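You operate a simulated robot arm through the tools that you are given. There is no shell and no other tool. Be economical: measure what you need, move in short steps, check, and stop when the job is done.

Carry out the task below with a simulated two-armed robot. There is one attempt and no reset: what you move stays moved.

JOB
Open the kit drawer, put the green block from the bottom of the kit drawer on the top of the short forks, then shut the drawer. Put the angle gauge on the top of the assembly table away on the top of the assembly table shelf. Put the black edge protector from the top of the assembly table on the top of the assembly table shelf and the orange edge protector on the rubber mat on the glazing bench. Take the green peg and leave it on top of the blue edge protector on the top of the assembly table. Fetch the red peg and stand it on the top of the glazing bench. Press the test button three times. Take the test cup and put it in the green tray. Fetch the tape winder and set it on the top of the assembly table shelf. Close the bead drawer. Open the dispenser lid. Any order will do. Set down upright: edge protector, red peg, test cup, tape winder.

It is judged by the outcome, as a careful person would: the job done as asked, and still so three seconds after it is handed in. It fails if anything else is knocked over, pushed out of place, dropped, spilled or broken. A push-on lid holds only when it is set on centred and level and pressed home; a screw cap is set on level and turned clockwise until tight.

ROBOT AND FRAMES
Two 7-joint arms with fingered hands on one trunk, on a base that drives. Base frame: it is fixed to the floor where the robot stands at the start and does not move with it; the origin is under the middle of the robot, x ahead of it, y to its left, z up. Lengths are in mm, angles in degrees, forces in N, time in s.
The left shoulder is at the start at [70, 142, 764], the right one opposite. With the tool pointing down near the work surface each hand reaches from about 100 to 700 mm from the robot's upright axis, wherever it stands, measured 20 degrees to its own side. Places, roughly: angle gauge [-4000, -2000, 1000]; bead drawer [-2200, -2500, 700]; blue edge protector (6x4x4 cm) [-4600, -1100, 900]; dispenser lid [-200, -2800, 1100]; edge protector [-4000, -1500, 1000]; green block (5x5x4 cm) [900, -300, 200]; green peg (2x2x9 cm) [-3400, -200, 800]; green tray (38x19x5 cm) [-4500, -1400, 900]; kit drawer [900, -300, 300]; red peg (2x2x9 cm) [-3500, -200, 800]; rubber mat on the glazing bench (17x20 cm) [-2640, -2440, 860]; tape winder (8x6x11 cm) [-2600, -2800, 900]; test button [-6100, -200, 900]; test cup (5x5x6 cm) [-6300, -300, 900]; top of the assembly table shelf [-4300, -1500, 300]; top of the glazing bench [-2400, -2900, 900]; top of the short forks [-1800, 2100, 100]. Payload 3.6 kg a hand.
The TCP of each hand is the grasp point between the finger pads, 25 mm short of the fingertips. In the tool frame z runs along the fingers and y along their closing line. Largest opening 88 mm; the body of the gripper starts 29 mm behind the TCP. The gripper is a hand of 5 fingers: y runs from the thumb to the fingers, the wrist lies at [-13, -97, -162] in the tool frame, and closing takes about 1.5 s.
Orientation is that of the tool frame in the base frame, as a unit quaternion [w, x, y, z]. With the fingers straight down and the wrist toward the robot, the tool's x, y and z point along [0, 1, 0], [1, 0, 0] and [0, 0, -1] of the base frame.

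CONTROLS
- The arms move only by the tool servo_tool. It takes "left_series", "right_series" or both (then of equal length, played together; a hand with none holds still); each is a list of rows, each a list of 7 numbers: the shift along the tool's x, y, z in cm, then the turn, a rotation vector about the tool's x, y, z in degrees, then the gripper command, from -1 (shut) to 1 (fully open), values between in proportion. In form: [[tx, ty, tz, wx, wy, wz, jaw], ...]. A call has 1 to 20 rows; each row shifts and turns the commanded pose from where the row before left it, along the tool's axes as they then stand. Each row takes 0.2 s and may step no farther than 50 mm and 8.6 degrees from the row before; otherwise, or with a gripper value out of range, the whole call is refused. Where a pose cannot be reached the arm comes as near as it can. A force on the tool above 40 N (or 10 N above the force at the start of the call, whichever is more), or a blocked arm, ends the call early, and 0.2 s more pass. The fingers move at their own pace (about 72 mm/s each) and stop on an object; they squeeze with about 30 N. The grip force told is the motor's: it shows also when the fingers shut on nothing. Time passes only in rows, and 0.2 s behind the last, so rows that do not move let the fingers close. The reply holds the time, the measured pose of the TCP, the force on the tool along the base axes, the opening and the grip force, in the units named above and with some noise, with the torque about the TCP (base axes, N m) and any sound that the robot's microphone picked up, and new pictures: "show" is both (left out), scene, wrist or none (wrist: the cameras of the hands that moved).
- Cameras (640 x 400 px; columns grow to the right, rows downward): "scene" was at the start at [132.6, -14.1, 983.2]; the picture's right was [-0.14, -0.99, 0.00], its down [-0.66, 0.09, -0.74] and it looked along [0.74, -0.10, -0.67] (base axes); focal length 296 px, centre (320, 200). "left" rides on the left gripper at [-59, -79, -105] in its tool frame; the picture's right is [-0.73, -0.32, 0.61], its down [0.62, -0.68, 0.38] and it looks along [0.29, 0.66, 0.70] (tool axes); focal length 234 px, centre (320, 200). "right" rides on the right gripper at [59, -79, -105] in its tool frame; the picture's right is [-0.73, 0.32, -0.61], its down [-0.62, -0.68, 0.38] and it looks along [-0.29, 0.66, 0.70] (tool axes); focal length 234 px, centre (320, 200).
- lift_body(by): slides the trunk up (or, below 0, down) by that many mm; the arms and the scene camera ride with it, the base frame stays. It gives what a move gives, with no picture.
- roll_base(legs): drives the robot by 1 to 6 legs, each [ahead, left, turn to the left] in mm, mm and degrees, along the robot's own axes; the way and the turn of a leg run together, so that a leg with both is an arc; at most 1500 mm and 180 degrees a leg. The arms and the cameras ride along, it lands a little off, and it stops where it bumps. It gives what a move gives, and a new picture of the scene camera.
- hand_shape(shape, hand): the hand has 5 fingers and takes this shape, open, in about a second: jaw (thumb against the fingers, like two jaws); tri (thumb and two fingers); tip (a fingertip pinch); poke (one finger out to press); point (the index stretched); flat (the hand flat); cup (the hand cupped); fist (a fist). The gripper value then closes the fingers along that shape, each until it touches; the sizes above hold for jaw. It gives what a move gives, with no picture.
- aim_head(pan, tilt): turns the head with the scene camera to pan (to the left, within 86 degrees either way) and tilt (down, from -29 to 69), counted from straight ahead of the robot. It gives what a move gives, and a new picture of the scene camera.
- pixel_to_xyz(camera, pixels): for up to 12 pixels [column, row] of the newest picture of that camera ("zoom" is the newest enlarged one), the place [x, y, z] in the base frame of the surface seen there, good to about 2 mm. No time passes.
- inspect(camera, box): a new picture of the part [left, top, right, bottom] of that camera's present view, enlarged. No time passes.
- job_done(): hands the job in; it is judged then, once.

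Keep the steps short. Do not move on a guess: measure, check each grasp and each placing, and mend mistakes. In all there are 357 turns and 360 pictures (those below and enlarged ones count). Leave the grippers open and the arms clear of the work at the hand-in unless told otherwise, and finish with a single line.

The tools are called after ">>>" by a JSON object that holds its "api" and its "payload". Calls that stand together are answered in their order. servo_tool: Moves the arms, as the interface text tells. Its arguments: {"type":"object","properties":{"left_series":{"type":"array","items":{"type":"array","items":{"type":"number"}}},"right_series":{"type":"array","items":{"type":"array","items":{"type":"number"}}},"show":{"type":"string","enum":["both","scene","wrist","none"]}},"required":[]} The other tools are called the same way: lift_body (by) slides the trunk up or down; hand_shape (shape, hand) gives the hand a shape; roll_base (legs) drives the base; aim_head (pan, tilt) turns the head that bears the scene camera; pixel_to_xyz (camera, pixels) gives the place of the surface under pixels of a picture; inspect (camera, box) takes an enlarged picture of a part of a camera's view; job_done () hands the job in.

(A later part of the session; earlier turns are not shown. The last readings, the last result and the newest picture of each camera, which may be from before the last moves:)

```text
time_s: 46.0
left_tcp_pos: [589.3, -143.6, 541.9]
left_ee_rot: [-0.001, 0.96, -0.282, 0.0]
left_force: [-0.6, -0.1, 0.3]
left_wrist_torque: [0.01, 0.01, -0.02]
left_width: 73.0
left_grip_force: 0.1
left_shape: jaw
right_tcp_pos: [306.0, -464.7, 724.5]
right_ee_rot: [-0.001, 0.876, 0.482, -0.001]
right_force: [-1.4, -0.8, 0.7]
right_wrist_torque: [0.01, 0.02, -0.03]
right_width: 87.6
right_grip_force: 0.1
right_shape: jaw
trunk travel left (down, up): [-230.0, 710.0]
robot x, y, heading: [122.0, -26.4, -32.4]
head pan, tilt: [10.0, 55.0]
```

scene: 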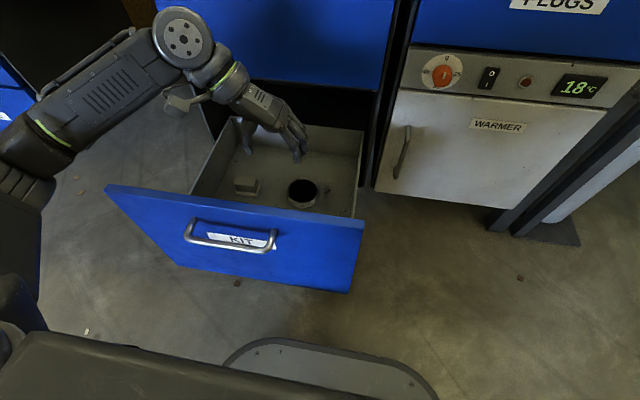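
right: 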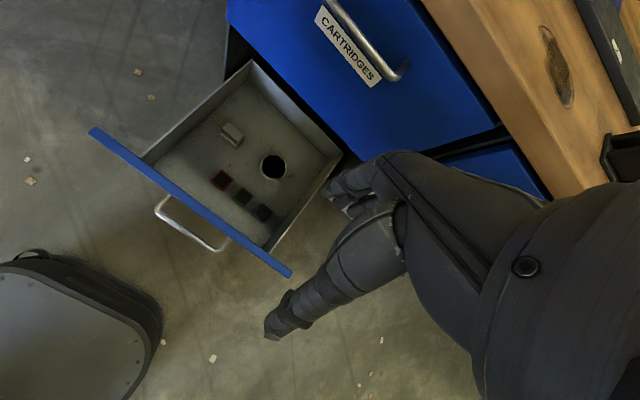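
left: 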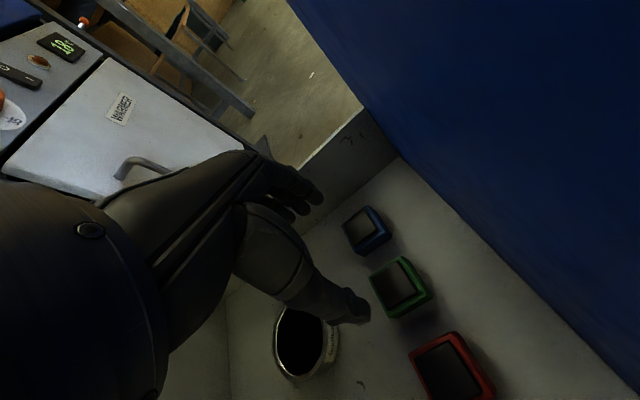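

>>> {"api": "pixel_to_xyz", "payload": {"camera": "scene", "pixels": [[180, 35], [120, 75], [60, 120], [30, 160], [10, 185], [20, 330]]}}

```text
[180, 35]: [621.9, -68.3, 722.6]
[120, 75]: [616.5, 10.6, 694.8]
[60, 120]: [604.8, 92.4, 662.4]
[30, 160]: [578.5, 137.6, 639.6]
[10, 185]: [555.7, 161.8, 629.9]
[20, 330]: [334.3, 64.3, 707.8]
```

Measure the side wall heights of the drawer.

>>> {"api": "inspect", "payload": {"camera": "scene", "box": [100, 90, 420, 290]}}

>>> {"api": "pixel_to_xyz", "payload": {"camera": "scene", "pixels": [[205, 170], [192, 190], [230, 122], [359, 150], [357, 180], [355, 205], [107, 187], [362, 222], [350, 215], [218, 165]]}}

```text
2.00 times, centred on (260, 190) of scene
```

zoom: 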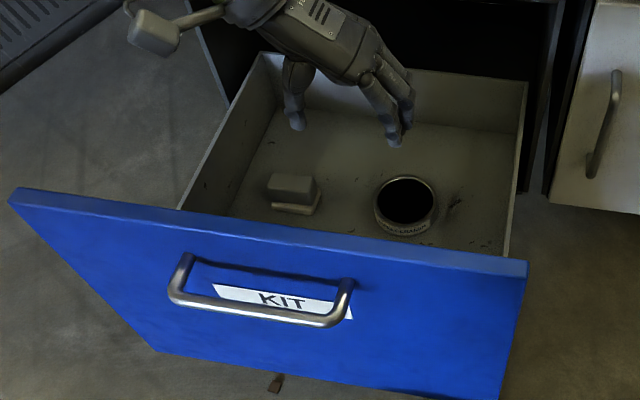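

```text
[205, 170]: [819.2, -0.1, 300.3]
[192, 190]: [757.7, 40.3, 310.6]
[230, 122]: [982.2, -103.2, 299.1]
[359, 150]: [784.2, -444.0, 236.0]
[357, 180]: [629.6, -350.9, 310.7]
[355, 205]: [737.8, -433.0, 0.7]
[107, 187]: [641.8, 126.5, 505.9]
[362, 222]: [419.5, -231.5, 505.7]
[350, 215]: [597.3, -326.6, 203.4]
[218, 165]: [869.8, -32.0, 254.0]
```

Side walls are only 310 high. Better: stand to the left of the open drawer facing across it, so the arm passes over the low side wall. Retract and turn the left hand back to its neutral yaw, drive back, and look to the left.

>>> {"api": "servo_tool", "payload": {"left_series": [[-4, 0, -5, 0, 0, -8.3, 1], [-4, 0, -5, 0, 0, -8.3, 1], [-3, 0, -2, 0, 0, -8.3, 1], [-3, 0, 0, 0, 0, -8.3, 1], [0, 0, 0, 0, 0, -8.3, 1], [0, 0, 0, 0, 0, -8.3, 1], [0, 0, 0, 0, 0, -8.3, 1], [0, 0, 0, 0, 0, -8.3, 1], [0, 0, 0, 0, 0, -8.3, 1], [0, 0, 0, 0, 0, -8.3, 1], [0, 0, 0, 0, 0, -7, 1]], "show": "none"}}

>>> {"api": "roll_base", "payload": {"legs": [[-280, 0, 0]]}}

>>> {"api": "aim_head", "payload": {"pan": 40, "tilt": 35}}

```text
refused: row 1 steps farther than a row can; nothing moved
```

```text
time_s: 48.0
left_tcp_pos: [351.3, 9.8, 543.6]
left_ee_rot: [0.0, 0.96, -0.278, -0.001]
left_force: [0.1, 0.6, -0.7]
left_wrist_torque: [0.02, 0.04, 0.0]
left_width: 72.8
left_grip_force: 0.1
left_shape: jaw
right_tcp_pos: [69.9, -314.3, 724.7]
right_ee_rot: [-0.002, 0.876, 0.483, 0.0]
right_force: [0.3, 0.7, -1.0]
right_wrist_torque: [0.0, -0.01, 0.0]
right_width: 87.8
right_grip_force: 0.0
right_shape: jaw
trunk travel left (down, up): [-230.0, 710.0]
robot x, y, heading: [-113.2, 123.2, -32.5]
head pan, tilt: [10.0, 55.0]
```

scene: 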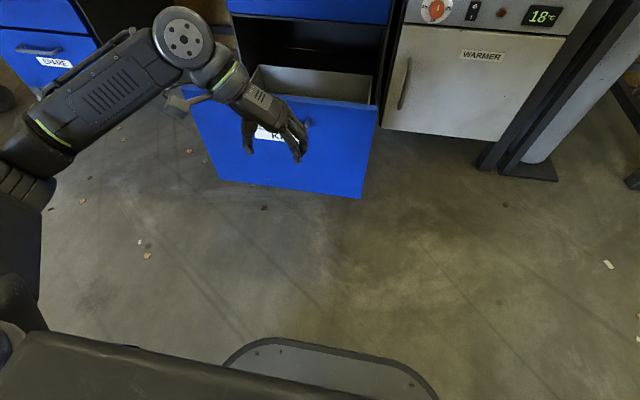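

```text
time_s: 49.0
left_tcp_pos: [351.7, 9.7, 542.7]
left_ee_rot: [0.0, 0.96, -0.278, 0.0]
left_force: [-0.2, 0.1, 0.2]
left_wrist_torque: [0.03, 0.0, 0.0]
left_width: 72.7
left_grip_force: 0.0
left_shape: jaw
right_tcp_pos: [70.0, -314.1, 723.5]
right_ee_rot: [-0.001, 0.875, 0.483, -0.001]
right_force: [0.9, -0.9, -1.0]
right_wrist_torque: [0.0, -0.03, 0.0]
right_width: 87.7
right_grip_force: 0.1
right_shape: jaw
trunk travel left (down, up): [-230.0, 710.0]
robot x, y, heading: [-112.7, 123.9, -32.1]
head pan, tilt: [40.0, 35.0]
```

scene: 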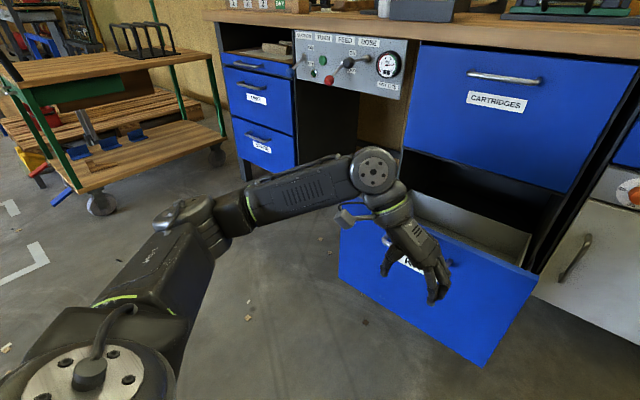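

The hand cleared the front. Now retract the left hand (shorter steps), and measure free space at left: trolley wheel (100,205), shelf corner (75,190), cabinet (265,170).

>>> {"api": "servo_tool", "payload": {"left_series": [[-3, 0, -3, 0, 0, -8.3, 1], [-3, 0, -3, 0, 0, -8.3, 1], [0, 0, -3, 0, 0, -8.3, 1], [0, 0, -3, 0, 0, -8.3, 1], [0, 0, 0, 0, 0, -8.3, 1], [0, 0, 0, 0, 0, -8.3, 1], [0, 0, 0, 0, 0, -8.3, 1], [0, 0, 0, 0, 0, -8.3, 1], [0, 0, 0, 0, 0, -8.3, 1], [0, 0, 0, 0, 0, -8.3, 1], [0, 0, 0, 0, 0, -7, 1]], "show": "none"}}

>>> {"api": "pixel_to_xyz", "payload": {"camera": "scene", "pixels": [[100, 212], [78, 188], [225, 135], [265, 170], [245, 155], [350, 62], [300, 48], [370, 285], [487, 360], [330, 80]]}}

```text
time_s: 51.4
left_tcp_pos: [299.1, 39.1, 662.6]
left_ee_rot: [0.001, 0.876, 0.483, 0.001]
left_force: [0.1, -0.5, -0.6]
left_wrist_torque: [0.02, 0.02, 0.01]
left_width: 87.7
left_grip_force: 0.2
left_shape: jaw
right_tcp_pos: [70.7, -313.7, 725.0]
right_ee_rot: [-0.001, 0.875, 0.484, 0.0]
right_force: [0.7, 0.5, 0.4]
right_wrist_torque: [0.01, -0.02, -0.01]
right_width: 88.1
right_grip_force: 0.1
right_shape: jaw
trunk travel left (down, up): [-230.0, 710.0]
robot x, y, heading: [-115.0, 123.7, -32.0]
head pan, tilt: [40.0, 35.0]
```

```text
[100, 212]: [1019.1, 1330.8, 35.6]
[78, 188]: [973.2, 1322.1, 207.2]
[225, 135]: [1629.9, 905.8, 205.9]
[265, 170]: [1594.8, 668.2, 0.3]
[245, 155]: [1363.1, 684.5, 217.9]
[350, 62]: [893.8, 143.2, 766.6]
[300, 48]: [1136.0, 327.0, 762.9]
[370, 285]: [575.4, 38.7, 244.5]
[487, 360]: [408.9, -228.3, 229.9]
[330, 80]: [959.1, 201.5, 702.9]
```

Levers on the panel stick out to my far left there, so I'll stand a bit outward. Turn right 90.6°, back 711, then left 400 (the last 90 mm after a look).

>>> {"api": "roll_base", "payload": {"legs": [[0, 0, -90.6], [-711, 0, 0], [0, 400, 0]]}}

>>> {"api": "aim_head", "payload": {"pan": 30, "tilt": 45}}

```text
time_s: 61.0
left_tcp_pos: [499.0, 106.9, 661.5]
left_ee_rot: [0.0, 0.962, -0.274, -0.001]
left_force: [0.8, -0.2, -1.1]
left_wrist_torque: [-0.03, -0.02, 0.02]
left_width: 87.7
left_grip_force: 0.1
left_shape: jaw
right_tcp_pos: [146.1, 332.7, 723.5]
right_ee_rot: [-0.001, 0.962, -0.273, 0.0]
right_force: [-0.2, 0.4, -0.3]
right_wrist_torque: [-0.01, 0.02, 0.0]
right_width: 87.8
right_grip_force: 0.1
right_shape: jaw
trunk travel left (down, up): [-230.0, 710.0]
robot x, y, heading: [581.2, 521.1, -121.8]
head pan, tilt: [40.0, 35.0]
```

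scene: 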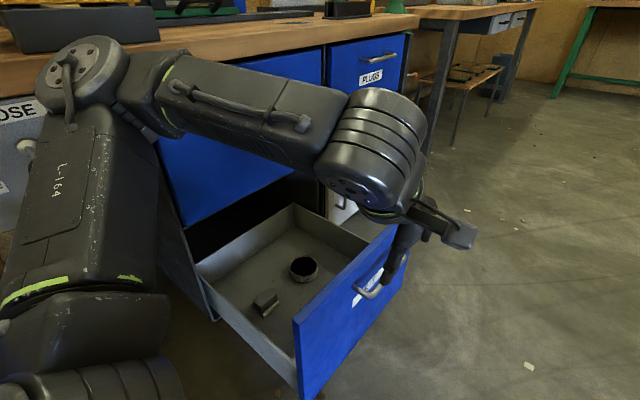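

```text
time_s: 61.8
left_tcp_pos: [499.9, 107.8, 663.0]
left_ee_rot: [0.0, 0.962, -0.273, 0.0]
left_force: [0.5, -0.6, -0.6]
left_wrist_torque: [0.0, 0.01, 0.01]
left_width: 87.5
left_grip_force: 0.0
left_shape: jaw
right_tcp_pos: [146.3, 332.5, 725.1]
right_ee_rot: [-0.001, 0.962, -0.272, 0.001]
right_force: [0.6, 0.9, -0.9]
right_wrist_torque: [-0.02, -0.02, 0.03]
right_width: 87.6
right_grip_force: 0.1
right_shape: jaw
trunk travel left (down, up): [-230.0, 710.0]
robot x, y, heading: [583.2, 523.0, -121.9]
head pan, tilt: [30.0, 45.0]
```

scene: 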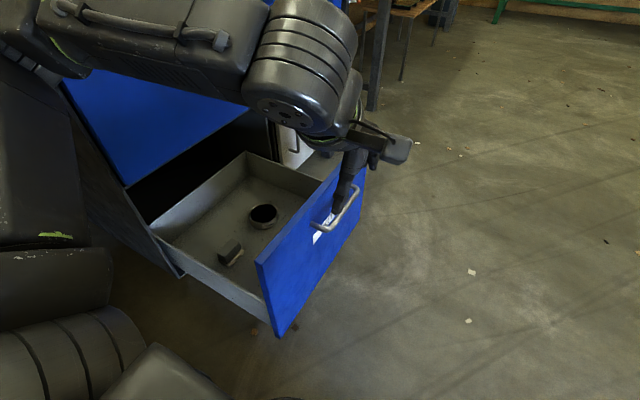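

The elbow is up here, good. Check how close the arm is to the bench side.

>>> {"api": "aim_head", "payload": {"pan": 55, "tilt": 35}}

>>> {"api": "pixel_to_xyz", "payload": {"camera": "scene", "pixels": [[60, 60], [120, 60], [200, 60], [300, 60], [100, 150], [320, 120], [200, 150]]}}

```text
time_s: 62.6
left_tcp_pos: [499.4, 107.5, 662.8]
left_ee_rot: [0.0, 0.962, -0.274, 0.0]
left_force: [0.5, 0.0, 0.3]
left_wrist_torque: [0.0, 0.04, 0.01]
left_width: 87.7
left_grip_force: 0.0
left_shape: jaw
right_tcp_pos: [146.5, 332.8, 723.8]
right_ee_rot: [-0.001, 0.962, -0.273, 0.001]
right_force: [-0.5, 0.7, 0.6]
right_wrist_torque: [-0.01, 0.0, -0.01]
right_width: 87.7
right_grip_force: 0.0
right_shape: jaw
trunk travel left (down, up): [-230.0, 710.0]
robot x, y, heading: [584.2, 523.1, -121.6]
head pan, tilt: [55.0, 35.0]
```

scene: 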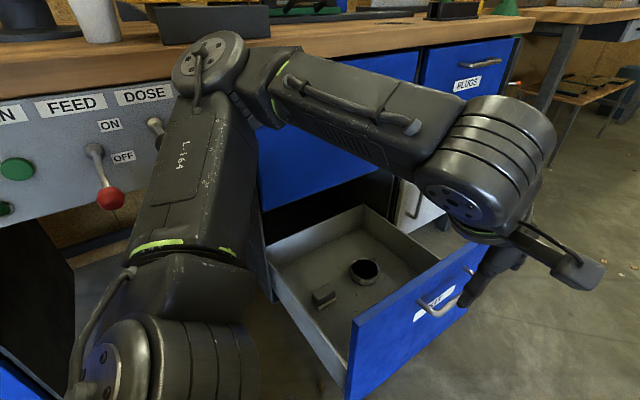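

```text
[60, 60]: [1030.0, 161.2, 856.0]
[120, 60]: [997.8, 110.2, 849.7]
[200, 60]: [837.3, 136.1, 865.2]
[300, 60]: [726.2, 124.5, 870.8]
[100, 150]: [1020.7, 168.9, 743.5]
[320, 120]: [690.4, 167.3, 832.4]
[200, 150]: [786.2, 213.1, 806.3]
```

Clear by ~100 mm. Move the left hand over the green block at the present height and watch the elbow.

>>> {"api": "servo_tool", "payload": {"left_series": [[3.6, 2.67, 0, 0, 0, 0, 0.65], [3.6, 2.67, 0, 0, 0, 0, 0.65], [3.6, 2.67, 0, 0, 0, 0, 0.65], [3.6, 2.67, 0, 0, 0, 0, 0.65], [3.6, 2.67, 0, 0, 0, 0, 0.65], [3.6, 2.67, 0, 0, 0, 0, 0.65], [0, 0, 0, 0, 0, 0, 0.65]]}}

>>> {"api": "pixel_to_xyz", "payload": {"camera": "scene", "pixels": [[200, 60], [250, 50], [150, 125], [220, 100], [320, 80], [100, 200]]}}

```text
time_s: 64.2
left_tcp_pos: [601.1, -145.5, 664.1]
left_ee_rot: [0.0, 0.962, -0.273, 0.0]
left_force: [0.2, -0.3, 0.2]
left_wrist_torque: [0.0, -0.01, -0.04]
left_width: 72.9
left_grip_force: 0.0
left_shape: jaw
right_tcp_pos: [146.6, 333.5, 724.5]
right_ee_rot: [0.0, 0.962, -0.272, 0.0]
right_force: [-0.1, -0.2, 1.4]
right_wrist_torque: [-0.01, -0.01, -0.03]
right_width: 87.6
right_grip_force: 0.3
right_shape: jaw
trunk travel left (down, up): [-230.0, 710.0]
robot x, y, heading: [583.4, 523.5, -121.6]
head pan, tilt: [55.0, 35.0]
```

scene: 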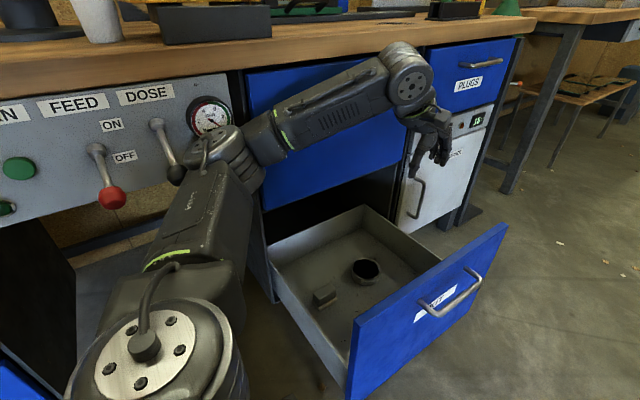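
left: 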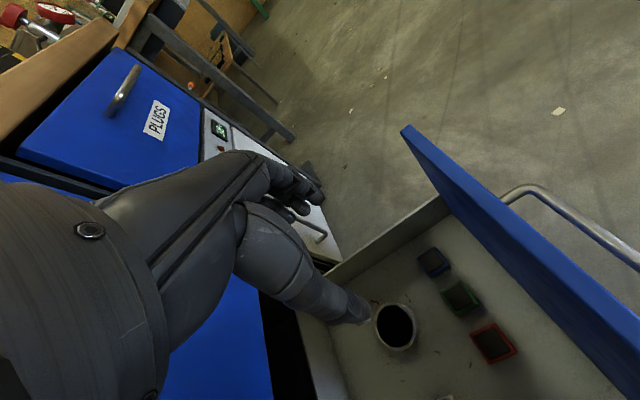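

```text
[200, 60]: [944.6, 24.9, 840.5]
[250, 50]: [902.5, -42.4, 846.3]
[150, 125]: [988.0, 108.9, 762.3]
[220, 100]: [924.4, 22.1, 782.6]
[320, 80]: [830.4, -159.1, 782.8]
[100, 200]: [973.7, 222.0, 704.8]
```

Arm clears. Descend 200 mm and check.

>>> {"api": "servo_tool", "payload": {"left_series": [[0, 0, 4, 0, 0, 0, 0.65], [0, 0, 4, 0, 0, 0, 0.65], [0, 0, 4, 0, 0, 0, 0.65], [0, 0, 4, 0, 0, 0, 0.65], [0, 0, 4, 0, 0, 0, 0.65], [0, 0, 0, 0, 0, 0, 0.65]]}}

>>> {"api": "pixel_to_xyz", "payload": {"camera": "scene", "pixels": [[200, 60], [235, 160], [320, 150], [340, 130], [270, 170], [170, 150]]}}

```text
time_s: 65.6
left_tcp_pos: [594.3, -140.1, 462.3]
left_ee_rot: [0.0, 0.962, -0.275, -0.001]
left_force: [-0.5, -1.2, 0.0]
left_wrist_torque: [0.0, 0.01, -0.03]
left_width: 72.6
left_grip_force: 0.0
left_shape: jaw
right_tcp_pos: [146.5, 333.0, 724.3]
right_ee_rot: [0.0, 0.962, -0.273, 0.001]
right_force: [-1.3, 0.5, 0.2]
right_wrist_torque: [-0.01, -0.04, 0.0]
right_width: 87.9
right_grip_force: 0.0
right_shape: jaw
trunk travel left (down, up): [-230.0, 710.0]
robot x, y, heading: [587.2, 524.8, -121.7]
head pan, tilt: [55.0, 35.0]
```

scene: 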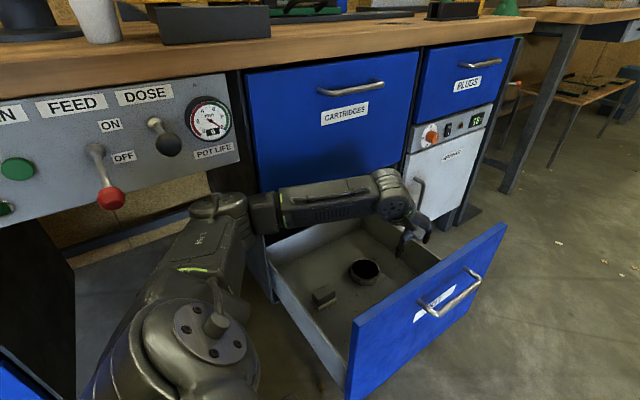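
left: 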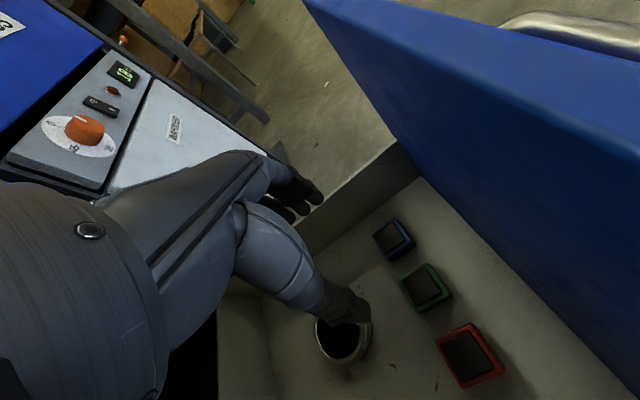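

```text
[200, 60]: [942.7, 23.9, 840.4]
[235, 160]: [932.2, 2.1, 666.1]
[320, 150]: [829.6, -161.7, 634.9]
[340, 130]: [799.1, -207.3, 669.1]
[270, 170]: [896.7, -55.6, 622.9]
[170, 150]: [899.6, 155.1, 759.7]
```

>>> {"api": "pixel_to_xyz", "payload": {"camera": "scene", "pixels": [[215, 203], [240, 210], [300, 215], [360, 205], [262, 235], [215, 250]]}}

>>> {"api": "pixel_to_xyz", "payload": {"camera": "left", "pixels": [[425, 287], [407, 268], [441, 300], [415, 300], [430, 266], [447, 293], [410, 312]]}}

```text
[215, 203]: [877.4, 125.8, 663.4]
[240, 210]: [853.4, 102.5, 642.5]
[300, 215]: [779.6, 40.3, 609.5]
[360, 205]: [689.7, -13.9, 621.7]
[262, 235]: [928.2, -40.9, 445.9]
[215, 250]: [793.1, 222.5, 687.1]
```

```text
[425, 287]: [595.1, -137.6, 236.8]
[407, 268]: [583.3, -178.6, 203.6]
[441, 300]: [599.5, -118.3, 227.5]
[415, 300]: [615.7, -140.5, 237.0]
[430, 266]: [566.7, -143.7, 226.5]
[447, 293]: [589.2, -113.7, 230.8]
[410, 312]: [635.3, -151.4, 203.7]
```

Block centre ≈(597,-141). Descend to z≈275.

>>> {"api": "servo_tool", "payload": {"left_series": [[0.3, 0, 4, 0, 0, 0, 0.65], [0, 0, 4, 0, 0, 0, 0.65], [0, 0, 4, 0, 0, 0, 0.65], [0, 0, 4, 0, 0, 0, 0.65], [0, 0, 2.7, 0, 0, 0, 0.65], [0, 0, 0, 0, 0, 0, 0.65]]}}

```text
time_s: 67.0
left_tcp_pos: [600.2, -143.3, 276.0]
left_ee_rot: [0.0, 0.961, -0.275, 0.001]
left_force: [0.2, -0.1, 0.0]
left_wrist_torque: [0.02, -0.01, 0.0]
left_width: 72.7
left_grip_force: 0.0
left_shape: jaw
right_tcp_pos: [146.8, 332.9, 723.5]
right_ee_rot: [-0.001, 0.962, -0.273, 0.002]
right_force: [-0.1, -0.7, 0.0]
right_wrist_torque: [0.0, 0.0, -0.01]
right_width: 87.7
right_grip_force: 0.0
right_shape: jaw
trunk travel left (down, up): [-230.0, 710.0]
robot x, y, heading: [586.8, 520.6, -121.8]
head pan, tilt: [55.0, 35.0]
```

scene: 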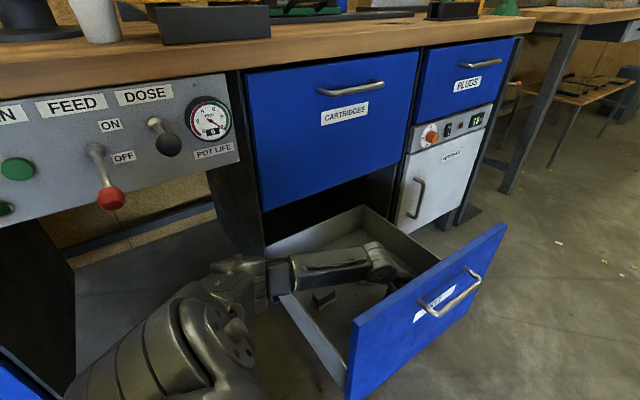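
left: 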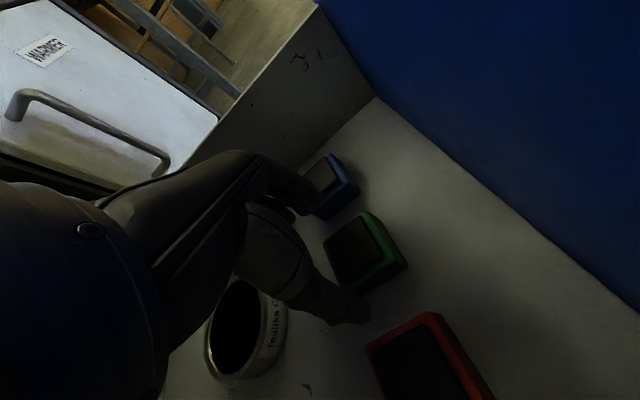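

>>> {"api": "pixel_to_xyz", "payload": {"camera": "scene", "pixels": [[280, 265], [320, 255], [350, 250], [240, 270], [310, 290], [280, 290], [375, 262]]}}

>>> {"api": "inspect", "payload": {"camera": "scene", "box": [200, 200, 440, 350]}}

```text
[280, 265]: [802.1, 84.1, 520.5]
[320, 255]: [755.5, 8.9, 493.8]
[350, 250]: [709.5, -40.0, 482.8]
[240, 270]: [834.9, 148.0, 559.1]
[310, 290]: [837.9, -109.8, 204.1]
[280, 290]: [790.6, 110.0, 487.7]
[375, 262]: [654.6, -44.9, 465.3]
```

```text
2.67 times, centred on (320, 275) of scene
```

zoom: 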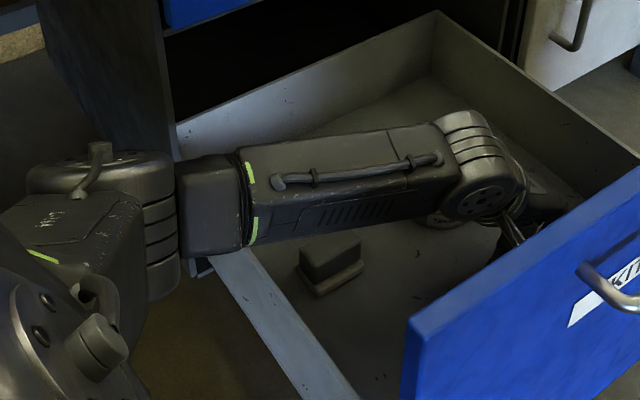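

Forearm is ~100 mm above the side wall. Descend the last 43 mm and close.

>>> {"api": "servo_tool", "payload": {"left_series": [[0, 0, 2, 0, 0, 0, 0.65], [0, 0, 1.5, 0, 0, 0, 0.65], [0, 0, 1, 0, 0, 0, 0.65], [0, 0, 0, 0, 0, 0, -1], [0, 0, 0, 0, 0, 0, -1], [0, 0, 0, 0, 0, 0, -1], [0, 0, 0, 0, 0, 0, -1], [0, 0, 0, 0, 0, 0, -1]], "show": "wrist"}}

```text
time_s: 68.8
left_tcp_pos: [600.9, -142.1, 230.7]
left_ee_rot: [0.0, 0.962, -0.274, -0.001]
left_force: [0.2, -0.7, 0.4]
left_wrist_torque: [0.02, 0.05, 0.0]
left_width: 42.0
left_grip_force: 30.4
left_shape: jaw
right_tcp_pos: [145.9, 334.2, 724.4]
right_ee_rot: [-0.001, 0.962, -0.273, 0.001]
right_force: [-0.6, 0.5, 0.7]
right_wrist_torque: [0.01, -0.03, -0.01]
right_width: 88.0
right_grip_force: 0.1
right_shape: jaw
trunk travel left (down, up): [-230.0, 710.0]
robot x, y, heading: [585.0, 523.0, -121.8]
head pan, tilt: [55.0, 35.0]
```

left: 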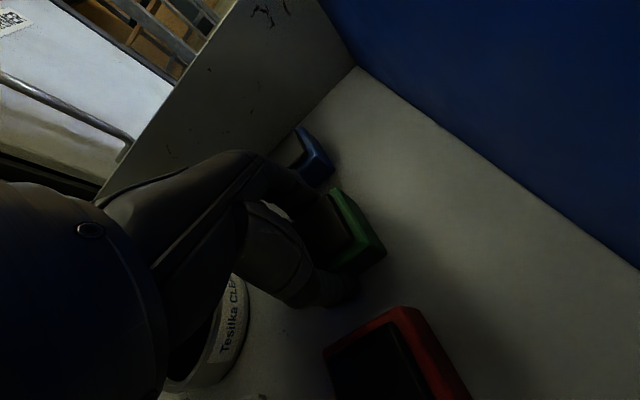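

Gripped (width 42). Lift straight up to z≈660.

>>> {"api": "servo_tool", "payload": {"left_series": [[0, 0, -2, 0, 0, 0, -1], [0, 0, -4, 0, 0, 0, -1], [0, 0, -4, 0, 0, 0, -1], [0, 0, -4, 0, 0, 0, -1], [0, 0, -4, 0, 0, 0, -1], [0, 0, -4, 0, 0, 0, -1], [0, 0, -4, 0, 0, 0, -1], [0, 0, -4, 0, 0, 0, -1], [0, 0, -4, 0, 0, 0, -1], [0, 0, -4, 0, 0, 0, -1], [0, 0, -4, 0, 0, 0, -1], [0, 0, 0, 0, 0, 0, -1]]}}

```text
time_s: 71.4
left_tcp_pos: [602.1, -145.1, 651.4]
left_ee_rot: [-0.001, 0.962, -0.274, 0.0]
left_force: [-0.1, 0.0, -0.5]
left_wrist_torque: [-0.01, 0.0, -0.01]
left_width: 41.7
left_grip_force: 29.4
left_shape: jaw
right_tcp_pos: [146.2, 333.6, 723.8]
right_ee_rot: [-0.001, 0.962, -0.273, 0.0]
right_force: [-0.3, 0.2, -0.1]
right_wrist_torque: [-0.02, -0.01, -0.02]
right_width: 87.9
right_grip_force: 0.1
right_shape: jaw
trunk travel left (down, up): [-230.0, 710.0]
robot x, y, heading: [582.6, 522.2, -122.0]
head pan, tilt: [55.0, 35.0]
```

scene: 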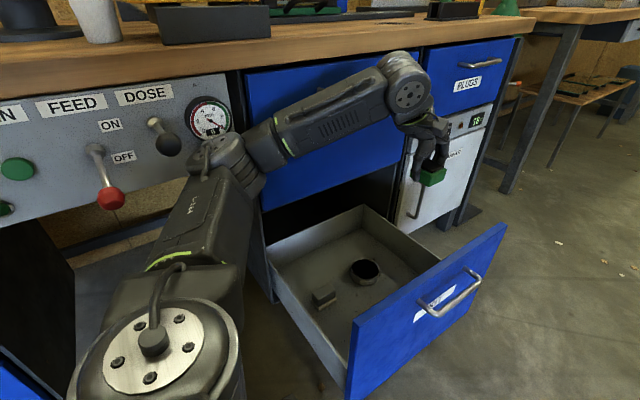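
left: 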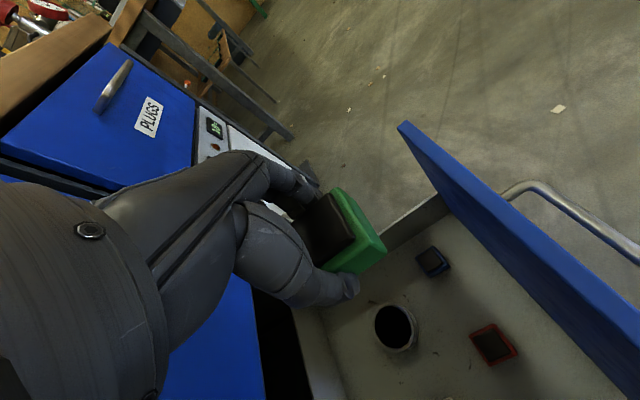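

Green block is held. Retract the left hand, back away from the drawer, turn to face it again with the right hand lined up.

>>> {"api": "servo_tool", "payload": {"left_series": [[-3.6, -2.67, 0, 0, 0, 0, -1], [-3.6, -2.67, 0, 0, 0, 0, -1], [-3.6, -2.67, 0, 0, 0, 0, -1], [-3.6, -2.67, 0, 0, 0, 0, -1], [-3.6, -2.67, 0, 0, 0, 0, -1], [-3.6, -2.67, 0, 0, 0, 0, -1], [0, 0, 0, 0, 0, 0, -1]], "show": "none"}}

>>> {"api": "roll_base", "payload": {"legs": [[0, -400, 0], [0, 0, 89.5], [0, -244, 0]]}}

>>> {"api": "aim_head", "payload": {"pan": -10, "tilt": 50}}

```text
time_s: 73.0
left_tcp_pos: [501.8, 106.3, 653.8]
left_ee_rot: [0.0, 0.962, -0.275, 0.0]
left_force: [0.4, 0.0, -0.5]
left_wrist_torque: [-0.04, -0.02, -0.02]
left_width: 41.5
left_grip_force: 30.0
left_shape: jaw
right_tcp_pos: [146.5, 332.2, 724.7]
right_ee_rot: [-0.001, 0.962, -0.273, 0.0]
right_force: [0.8, -1.1, 0.5]
right_wrist_torque: [0.0, 0.01, 0.02]
right_width: 87.9
right_grip_force: 0.1
right_shape: jaw
trunk travel left (down, up): [-230.0, 710.0]
robot x, y, heading: [578.7, 520.4, -122.0]
head pan, tilt: [55.0, 35.0]
```

```text
time_s: 80.7
left_tcp_pos: [538.9, 438.7, 653.7]
left_ee_rot: [0.0, 0.872, 0.489, -0.001]
left_force: [-0.4, 0.2, -0.2]
left_wrist_torque: [-0.01, 0.0, -0.01]
left_width: 41.1
left_grip_force: 30.0
left_shape: jaw
right_tcp_pos: [315.3, 80.9, 723.5]
right_ee_rot: [-0.002, 0.872, 0.49, 0.0]
right_force: [-0.3, -1.1, 0.0]
right_wrist_torque: [0.01, 0.0, 0.0]
right_width: 87.9
right_grip_force: 0.1
right_shape: jaw
trunk travel left (down, up): [-230.0, 710.0]
robot x, y, heading: [124.8, 521.3, -31.5]
head pan, tilt: [55.0, 35.0]
```

scene: 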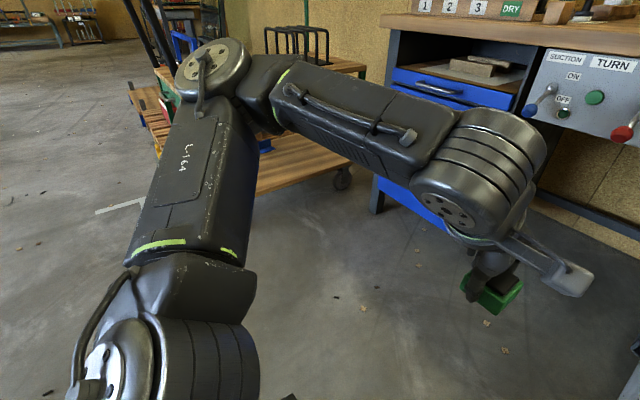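

```text
time_s: 82.1
left_tcp_pos: [538.9, 438.3, 654.1]
left_ee_rot: [0.0, 0.873, 0.488, 0.0]
left_force: [-0.1, 0.2, -0.7]
left_wrist_torque: [-0.01, 0.01, 0.02]
left_width: 41.3
left_grip_force: 30.3
left_shape: jaw
right_tcp_pos: [314.4, 81.5, 724.2]
right_ee_rot: [-0.001, 0.872, 0.489, 0.0]
right_force: [0.2, 0.6, 0.6]
right_wrist_torque: [0.03, 0.02, 0.02]
right_width: 87.9
right_grip_force: 0.2
right_shape: jaw
trunk travel left (down, up): [-230.0, 710.0]
robot x, y, heading: [121.1, 516.8, -31.5]
head pan, tilt: [-10.0, 50.0]
```

scene: 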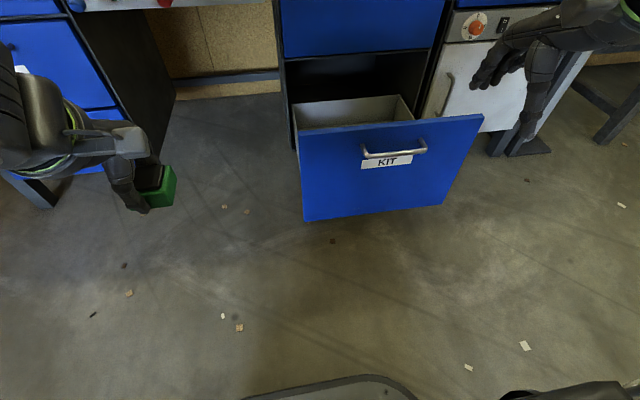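

Right hand is aligned with the handle's centre. Shut its fingers, lower the trunk, and push.

>>> {"api": "lift_body", "payload": {"by": -225}}

>>> {"api": "servo_tool", "payload": {"right_series": [[0, 0, 1.5, 0, 0, 0, -1], [0, 0, 1, 0, 0, 0, -1], [0, 0, 0, 0, 0, 0, -1], [0, 0, 0, 0, 0, 0, -1], [0, 0, 0, 0, 0, 0, -1], [0, 0, 0, 0, 0, 0, -1]], "show": "none"}}

>>> {"api": "roll_base", "payload": {"legs": [[260, 0, 0]]}}

```text
time_s: 84.5
left_tcp_pos: [540.3, 437.6, 427.5]
left_ee_rot: [0.0, 0.873, 0.488, 0.0]
left_force: [-0.1, -0.1, -1.0]
left_wrist_torque: [0.01, -0.01, 0.03]
left_width: 41.4
left_grip_force: 30.5
left_shape: jaw
right_tcp_pos: [315.5, 81.2, 499.0]
right_ee_rot: [-0.001, 0.872, 0.489, 0.0]
right_force: [-0.2, 1.6, 0.8]
right_wrist_torque: [-0.05, 0.0, 0.0]
right_width: 87.8
right_grip_force: 0.1
right_shape: jaw
trunk travel left (down, up): [-5.0, 935.0]
robot x, y, heading: [124.7, 514.9, -31.6]
head pan, tilt: [-10.0, 50.0]
```

```text
time_s: 85.9
left_tcp_pos: [539.9, 438.3, 428.6]
left_ee_rot: [0.0, 0.873, 0.488, 0.0]
left_force: [-0.6, -0.6, -1.1]
left_wrist_torque: [-0.02, -0.05, -0.01]
left_width: 41.4
left_grip_force: 30.0
left_shape: jaw
right_tcp_pos: [314.0, 81.6, 474.7]
right_ee_rot: [-0.001, 0.872, 0.49, 0.001]
right_force: [0.0, -0.1, 1.1]
right_wrist_torque: [0.05, -0.02, 0.01]
right_width: 0.0
right_grip_force: 29.8
right_shape: jaw
trunk travel left (down, up): [-5.0, 935.0]
robot x, y, heading: [125.4, 520.8, -31.7]
head pan, tilt: [-10.0, 50.0]
```

```text
time_s: 87.8
left_tcp_pos: [762.8, 300.2, 427.9]
left_ee_rot: [0.0, 0.873, 0.488, 0.0]
left_force: [-0.5, -0.2, 0.2]
left_wrist_torque: [0.03, -0.02, -0.01]
left_width: 41.2
left_grip_force: 30.3
left_shape: jaw
right_tcp_pos: [537.5, -55.6, 474.4]
right_ee_rot: [-0.001, 0.872, 0.489, 0.0]
right_force: [-0.1, 0.0, -0.3]
right_wrist_torque: [0.05, -0.01, 0.01]
right_width: 0.0
right_grip_force: 29.6
right_shape: jaw
trunk travel left (down, up): [-5.0, 935.0]
robot x, y, heading: [345.7, 379.2, -32.1]
head pan, tilt: [-10.0, 50.0]
```

scene: 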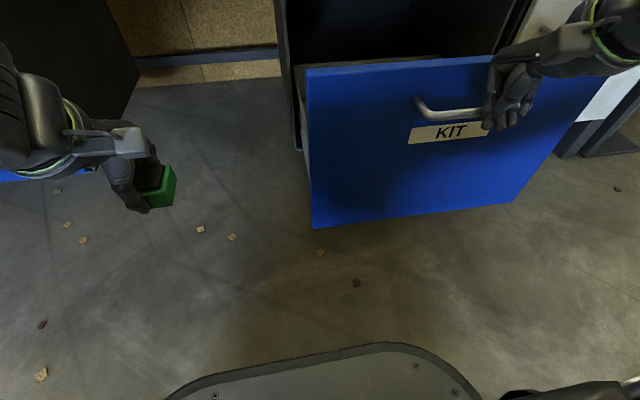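

The hand meets the handle. Retract the left hand 12 cm, then keep pushing in stages.

>>> {"api": "servo_tool", "payload": {"left_series": [[0, -4, 0, 0, 0, 0, -1], [0, -4, 0, 0, 0, 0, -1], [0, -4, 0, 0, 0, 0, -1], [0, 0, 0, 0, 0, 0, -1]], "show": "none"}}

>>> {"api": "roll_base", "payload": {"legs": [[180, 0, 0]]}}

```text
time_s: 88.8
left_tcp_pos: [693.8, 318.0, 474.1]
left_ee_rot: [0.0, 0.873, 0.488, -0.001]
left_force: [-0.2, 0.3, 0.3]
left_wrist_torque: [0.0, -0.04, 0.0]
left_width: 41.3
left_grip_force: 30.3
left_shape: jaw
left hand out of reach, approached as far as the arm can: row 1, 2, 3
right_tcp_pos: [537.8, -54.9, 475.9]
right_ee_rot: [0.0, 0.872, 0.489, 0.0]
right_force: [0.5, 0.4, 0.4]
right_wrist_torque: [0.03, -0.02, 0.01]
right_width: 0.0
right_grip_force: 30.2
right_shape: jaw
trunk travel left (down, up): [-5.0, 935.0]
robot x, y, heading: [345.4, 378.4, -31.3]
head pan, tilt: [-10.0, 50.0]
```

```text
time_s: 90.2
left_tcp_pos: [846.1, 224.2, 473.7]
left_ee_rot: [0.0, 0.874, 0.487, 0.001]
left_force: [0.0, 0.8, -0.2]
left_wrist_torque: [-0.01, 0.03, -0.02]
left_width: 41.2
left_grip_force: 29.8
left_shape: jaw
right_tcp_pos: [686.9, -149.3, 475.9]
right_ee_rot: [-0.001, 0.873, 0.487, 0.001]
right_force: [-0.5, 0.3, -0.6]
right_wrist_torque: [0.0, 0.0, 0.0]
right_width: 0.0
right_grip_force: 29.5
right_shape: jaw
trunk travel left (down, up): [-5.0, 935.0]
robot x, y, heading: [499.3, 286.7, -31.9]
head pan, tilt: [-10.0, 50.0]
```

scene: 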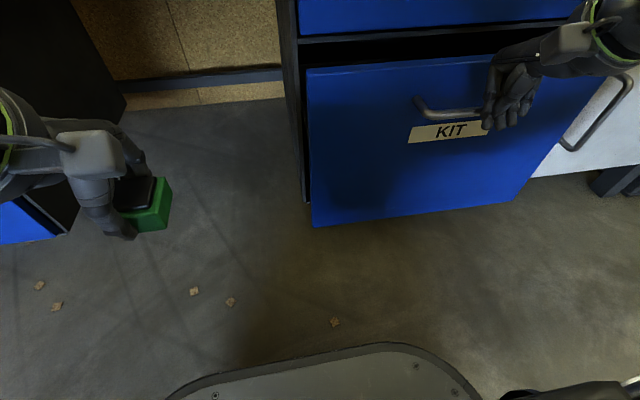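

Nearly shut. Push the rest; it will stop on force.

>>> {"api": "roll_base", "payload": {"legs": [[130, 0, 0]]}}

```text
time_s: 91.3
left_tcp_pos: [911.1, 182.9, 473.7]
left_ee_rot: [0.0, 0.875, 0.484, 0.001]
left_force: [0.5, 0.7, 0.1]
left_wrist_torque: [0.01, 0.0, -0.01]
left_width: 41.5
left_grip_force: 29.7
left_shape: jaw
right_tcp_pos: [750.1, -187.9, 475.0]
right_ee_rot: [-0.003, 0.874, 0.487, -0.002]
right_force: [-20.3, 14.7, 5.8]
right_wrist_torque: [0.21, 0.32, -0.05]
right_width: 0.0
right_grip_force: 30.1
right_shape: jaw
trunk travel left (down, up): [-5.0, 935.0]
robot x, y, heading: [567.0, 240.6, -31.9]
head pan, tilt: [-10.0, 50.0]
stopped in leg 1: the force on the tool passed its limit at 60 N (the readings are from after the stop); the commanded pose is now the measured one
```

scene: 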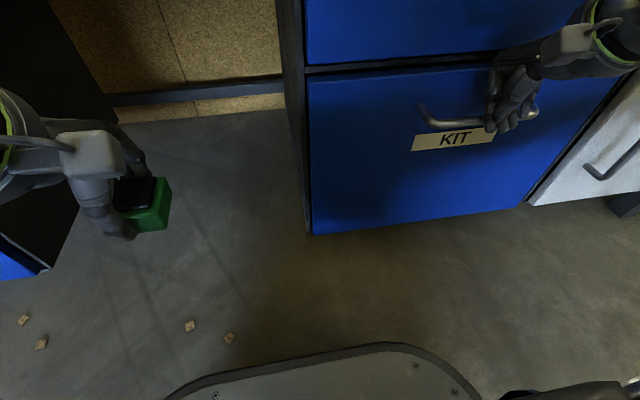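

Drawer appears closed (hand at the closed bar position). Back off, raise the trunk, verify, then turn toward the forks at (-1800, 2100).

>>> {"api": "roll_base", "payload": {"legs": [[-450, 0, 0]]}}

>>> {"api": "lift_body", "payload": {"by": 300}}

>>> {"api": "servo_tool", "payload": {"right_series": [[0, 0, 0, 0, 0, 0, 1], [0, 0, 0, 0, 0, 0, 1], [0, 0, 0, 0, 0, 0, 1], [0, 0, 0, 0, 0, 0, 1]], "show": "scene"}}

>>> {"api": "roll_base", "payload": {"legs": [[0, 0, 173]]}}

>>> {"api": "aim_head", "payload": {"pan": 0, "tilt": 20}}

```text
time_s: 94.0
left_tcp_pos: [543.6, 410.7, 474.1]
left_ee_rot: [0.0, 0.873, 0.487, 0.0]
left_force: [0.0, 0.1, 0.5]
left_wrist_torque: [-0.01, 0.01, 0.0]
left_width: 41.3
left_grip_force: 29.6
left_shape: jaw
right_tcp_pos: [385.6, 38.9, 474.8]
right_ee_rot: [-0.003, 0.872, 0.49, -0.002]
right_force: [0.0, 0.7, -0.5]
right_wrist_torque: [0.02, 0.02, -0.02]
right_width: 0.1
right_grip_force: 30.1
right_shape: jaw
trunk travel left (down, up): [-5.0, 935.0]
robot x, y, heading: [198.7, 472.3, -31.6]
head pan, tilt: [-10.0, 50.0]
```

scene: 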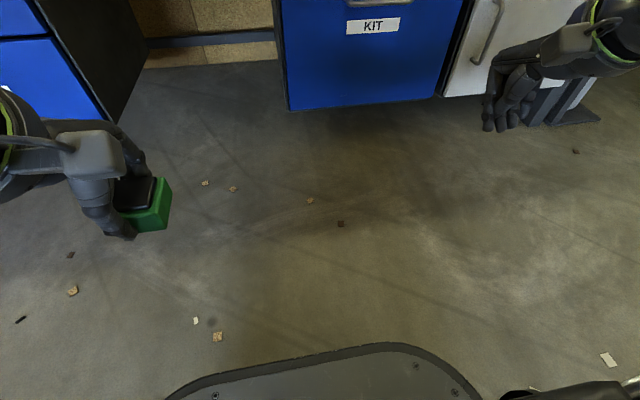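

```text
time_s: 97.0
left_tcp_pos: [544.9, 411.0, 773.9]
left_ee_rot: [-0.001, 0.873, 0.487, -0.001]
left_force: [0.2, 0.3, -0.3]
left_wrist_torque: [0.04, 0.01, 0.02]
left_width: 41.4
left_grip_force: 29.7
left_shape: jaw
right_tcp_pos: [386.8, 39.7, 774.0]
right_ee_rot: [-0.003, 0.872, 0.489, -0.002]
right_force: [0.2, 0.2, 0.4]
right_wrist_torque: [-0.01, -0.01, 0.0]
right_width: 0.0
right_grip_force: 30.4
right_shape: jaw
trunk travel left (down, up): [-305.0, 635.0]
robot x, y, heading: [197.9, 475.7, -31.8]
head pan, tilt: [-10.0, 50.0]
```

```text
time_s: 98.0
left_tcp_pos: [544.8, 411.3, 774.6]
left_ee_rot: [-0.001, 0.873, 0.487, -0.001]
left_force: [0.6, -1.1, -0.7]
left_wrist_torque: [0.05, 0.01, 0.0]
left_width: 41.3
left_grip_force: 30.4
left_shape: jaw
right_tcp_pos: [385.2, 39.0, 774.5]
right_ee_rot: [-0.004, 0.872, 0.49, -0.002]
right_force: [-1.1, -0.2, 0.3]
right_wrist_torque: [0.0, -0.02, 0.0]
right_width: 87.7
right_grip_force: 0.1
right_shape: jaw
trunk travel left (down, up): [-305.0, 635.0]
robot x, y, heading: [197.2, 468.2, -31.5]
head pan, tilt: [-10.0, 50.0]
```

scene: 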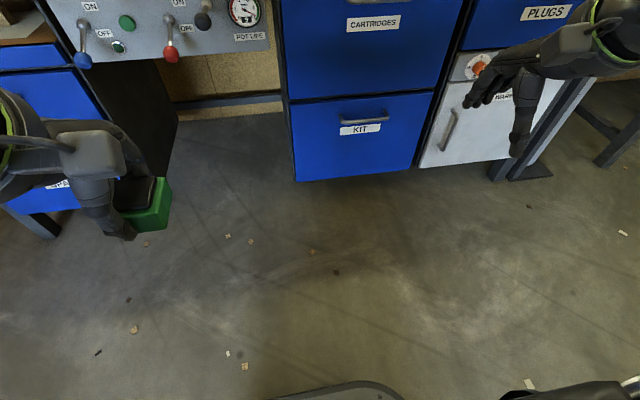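

```text
time_s: 105.5
left_tcp_pos: [-138.2, 574.6, 774.3]
left_ee_rot: [0.0, -0.437, 0.899, -0.001]
left_force: [0.0, -1.1, -0.4]
left_wrist_torque: [0.01, -0.05, -0.01]
left_width: 40.8
left_grip_force: 30.0
left_shape: jaw
right_tcp_pos: [62.4, 925.8, 774.8]
right_ee_rot: [0.002, -0.439, 0.899, -0.003]
right_force: [-0.8, 0.2, 0.4]
right_wrist_torque: [0.04, 0.0, 0.01]
right_width: 87.9
right_grip_force: 0.1
right_shape: jaw
trunk travel left (down, up): [-305.0, 635.0]
robot x, y, heading: [201.1, 475.2, 141.8]
head pan, tilt: [-10.0, 50.0]
```

scene: 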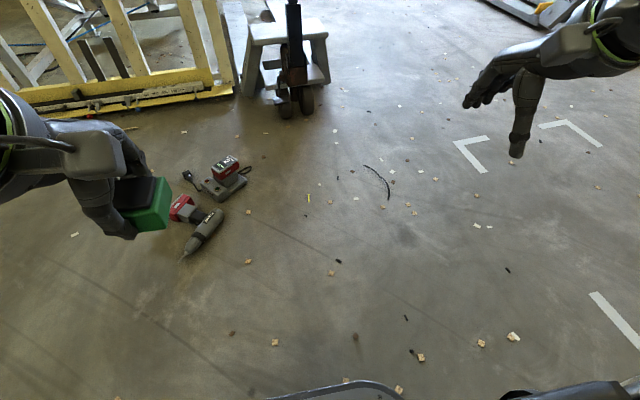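

```text
time_s: 106.4
left_tcp_pos: [-137.9, 574.6, 773.7]
left_ee_rot: [0.001, -0.437, 0.899, 0.0]
left_force: [0.8, -0.5, -0.7]
left_wrist_torque: [-0.02, -0.02, -0.01]
left_width: 40.9
left_grip_force: 29.6
left_shape: jaw
right_tcp_pos: [61.1, 926.4, 774.9]
right_ee_rot: [0.002, -0.438, 0.899, -0.004]
right_force: [1.1, -0.6, 0.9]
right_wrist_torque: [-0.01, 0.01, -0.01]
right_width: 87.7
right_grip_force: 0.0
right_shape: jaw
trunk travel left (down, up): [-305.0, 635.0]
robot x, y, heading: [200.5, 473.3, 141.7]
head pan, tilt: [0.0, 20.0]
```

scene: 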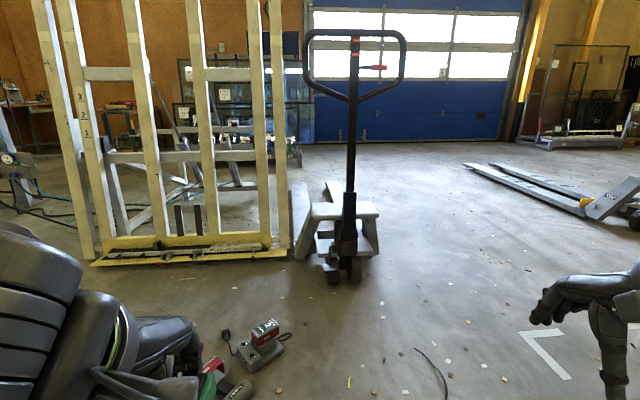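

Drawer is shut. Two pallet trucks visible; measure the forks behind the near one (335,190) and the other.

>>> {"api": "pixel_to_xyz", "payload": {"camera": "scene", "pixels": [[335, 188], [328, 183], [345, 210], [300, 205], [365, 235], [350, 275], [520, 180], [470, 165], [600, 200], [345, 60], [245, 335], [275, 260]]}}

>>> {"api": "inspect", "payload": {"camera": "scene", "box": [240, 140, 440, 300]}}

```text
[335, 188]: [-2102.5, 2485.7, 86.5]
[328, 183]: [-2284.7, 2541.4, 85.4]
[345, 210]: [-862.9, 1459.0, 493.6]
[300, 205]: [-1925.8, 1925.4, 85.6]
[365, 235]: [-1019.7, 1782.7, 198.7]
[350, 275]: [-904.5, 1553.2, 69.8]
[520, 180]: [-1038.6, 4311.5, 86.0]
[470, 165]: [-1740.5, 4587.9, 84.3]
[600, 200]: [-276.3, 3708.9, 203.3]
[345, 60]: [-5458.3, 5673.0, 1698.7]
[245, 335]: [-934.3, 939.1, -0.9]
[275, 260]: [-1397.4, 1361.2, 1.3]
```

```text
2.50 times, centred on (340, 220) of scene
```

zoom: 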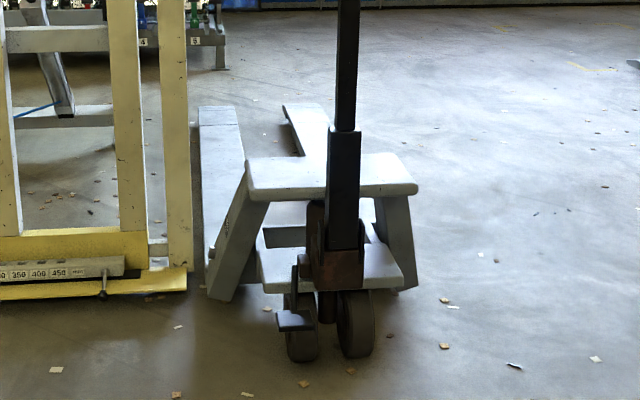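

The near truck's right fork runs roughly from (-1020,1783) to (-2285,2541), top z≈86. I'll go around its right side and stand beside the fork facing it.

>>> {"api": "roll_base", "payload": {"legs": [[0, 0, -39.4], [940, 0, 0], [930, 0, 0], [0, 0, 64.2], [1287, 0, 0], [0, 0, 72.5]]}}

>>> {"api": "aim_head", "payload": {"pan": 0, "tilt": 45}}

```text
time_s: 129.8
left_tcp_pos: [-1482.3, 2323.8, 774.0]
left_ee_rot: [-0.001, 0.958, -0.286, -0.001]
left_force: [-1.1, -0.3, -0.4]
left_wrist_torque: [-0.01, 0.02, 0.0]
left_width: 40.5
left_grip_force: 30.0
left_shape: jaw
right_tcp_pos: [-1850.7, 2491.2, 773.9]
right_ee_rot: [-0.004, 0.959, -0.285, 0.001]
right_force: [1.1, -0.1, -1.0]
right_wrist_torque: [0.02, 0.0, 0.02]
right_width: 87.9
right_grip_force: 0.0
right_shape: jaw
trunk travel left (down, up): [-305.0, 635.0]
robot x, y, heading: [-1410.8, 2667.5, -123.0]
head pan, tilt: [0.0, 20.0]
```

scene: 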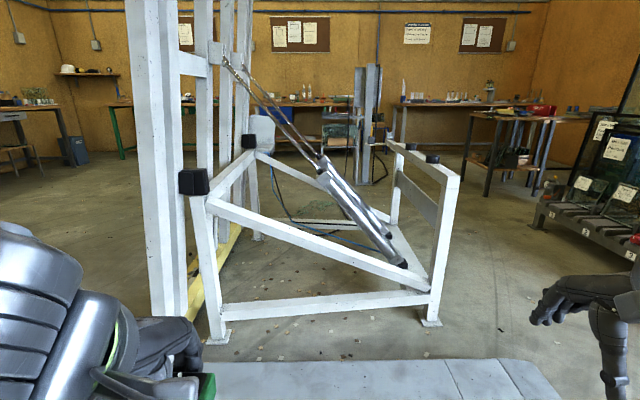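

```text
time_s: 130.7
left_tcp_pos: [-1482.4, 2324.2, 773.4]
left_ee_rot: [0.0, 0.958, -0.288, 0.0]
left_force: [0.4, 0.3, -0.5]
left_wrist_torque: [0.02, -0.01, 0.0]
left_width: 40.7
left_grip_force: 30.2
left_shape: jaw
right_tcp_pos: [-1849.5, 2491.6, 773.3]
right_ee_rot: [-0.005, 0.959, -0.284, 0.001]
right_force: [0.7, 0.1, -1.3]
right_wrist_torque: [-0.04, -0.02, 0.03]
right_width: 88.1
right_grip_force: 0.0
right_shape: jaw
trunk travel left (down, up): [-305.0, 635.0]
robot x, y, heading: [-1411.2, 2667.3, -123.2]
head pan, tilt: [0.0, 45.0]
```

scene: 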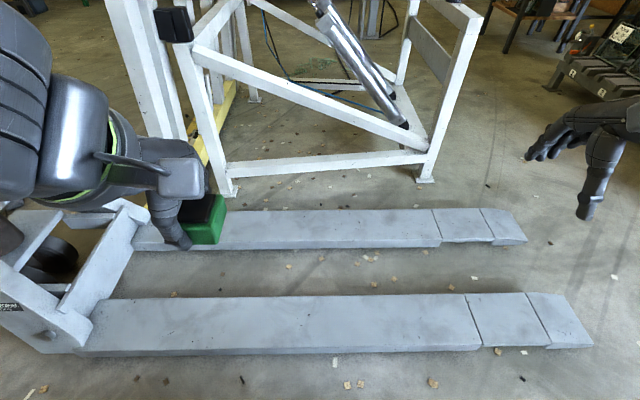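

Near fork runs from (90,325) to (590,320). Measure points on it.

>>> {"api": "pixel_to_xyz", "payload": {"camera": "scene", "pixels": [[200, 302], [200, 345], [300, 300], [300, 343], [250, 322], [150, 322], [100, 325], [420, 318]]}}

```text
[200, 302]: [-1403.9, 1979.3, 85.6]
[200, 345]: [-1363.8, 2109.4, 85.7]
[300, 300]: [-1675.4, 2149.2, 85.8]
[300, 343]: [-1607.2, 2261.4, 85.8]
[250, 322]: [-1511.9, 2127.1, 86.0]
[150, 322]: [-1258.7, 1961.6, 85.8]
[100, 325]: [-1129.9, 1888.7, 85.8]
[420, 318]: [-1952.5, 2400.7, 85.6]
```

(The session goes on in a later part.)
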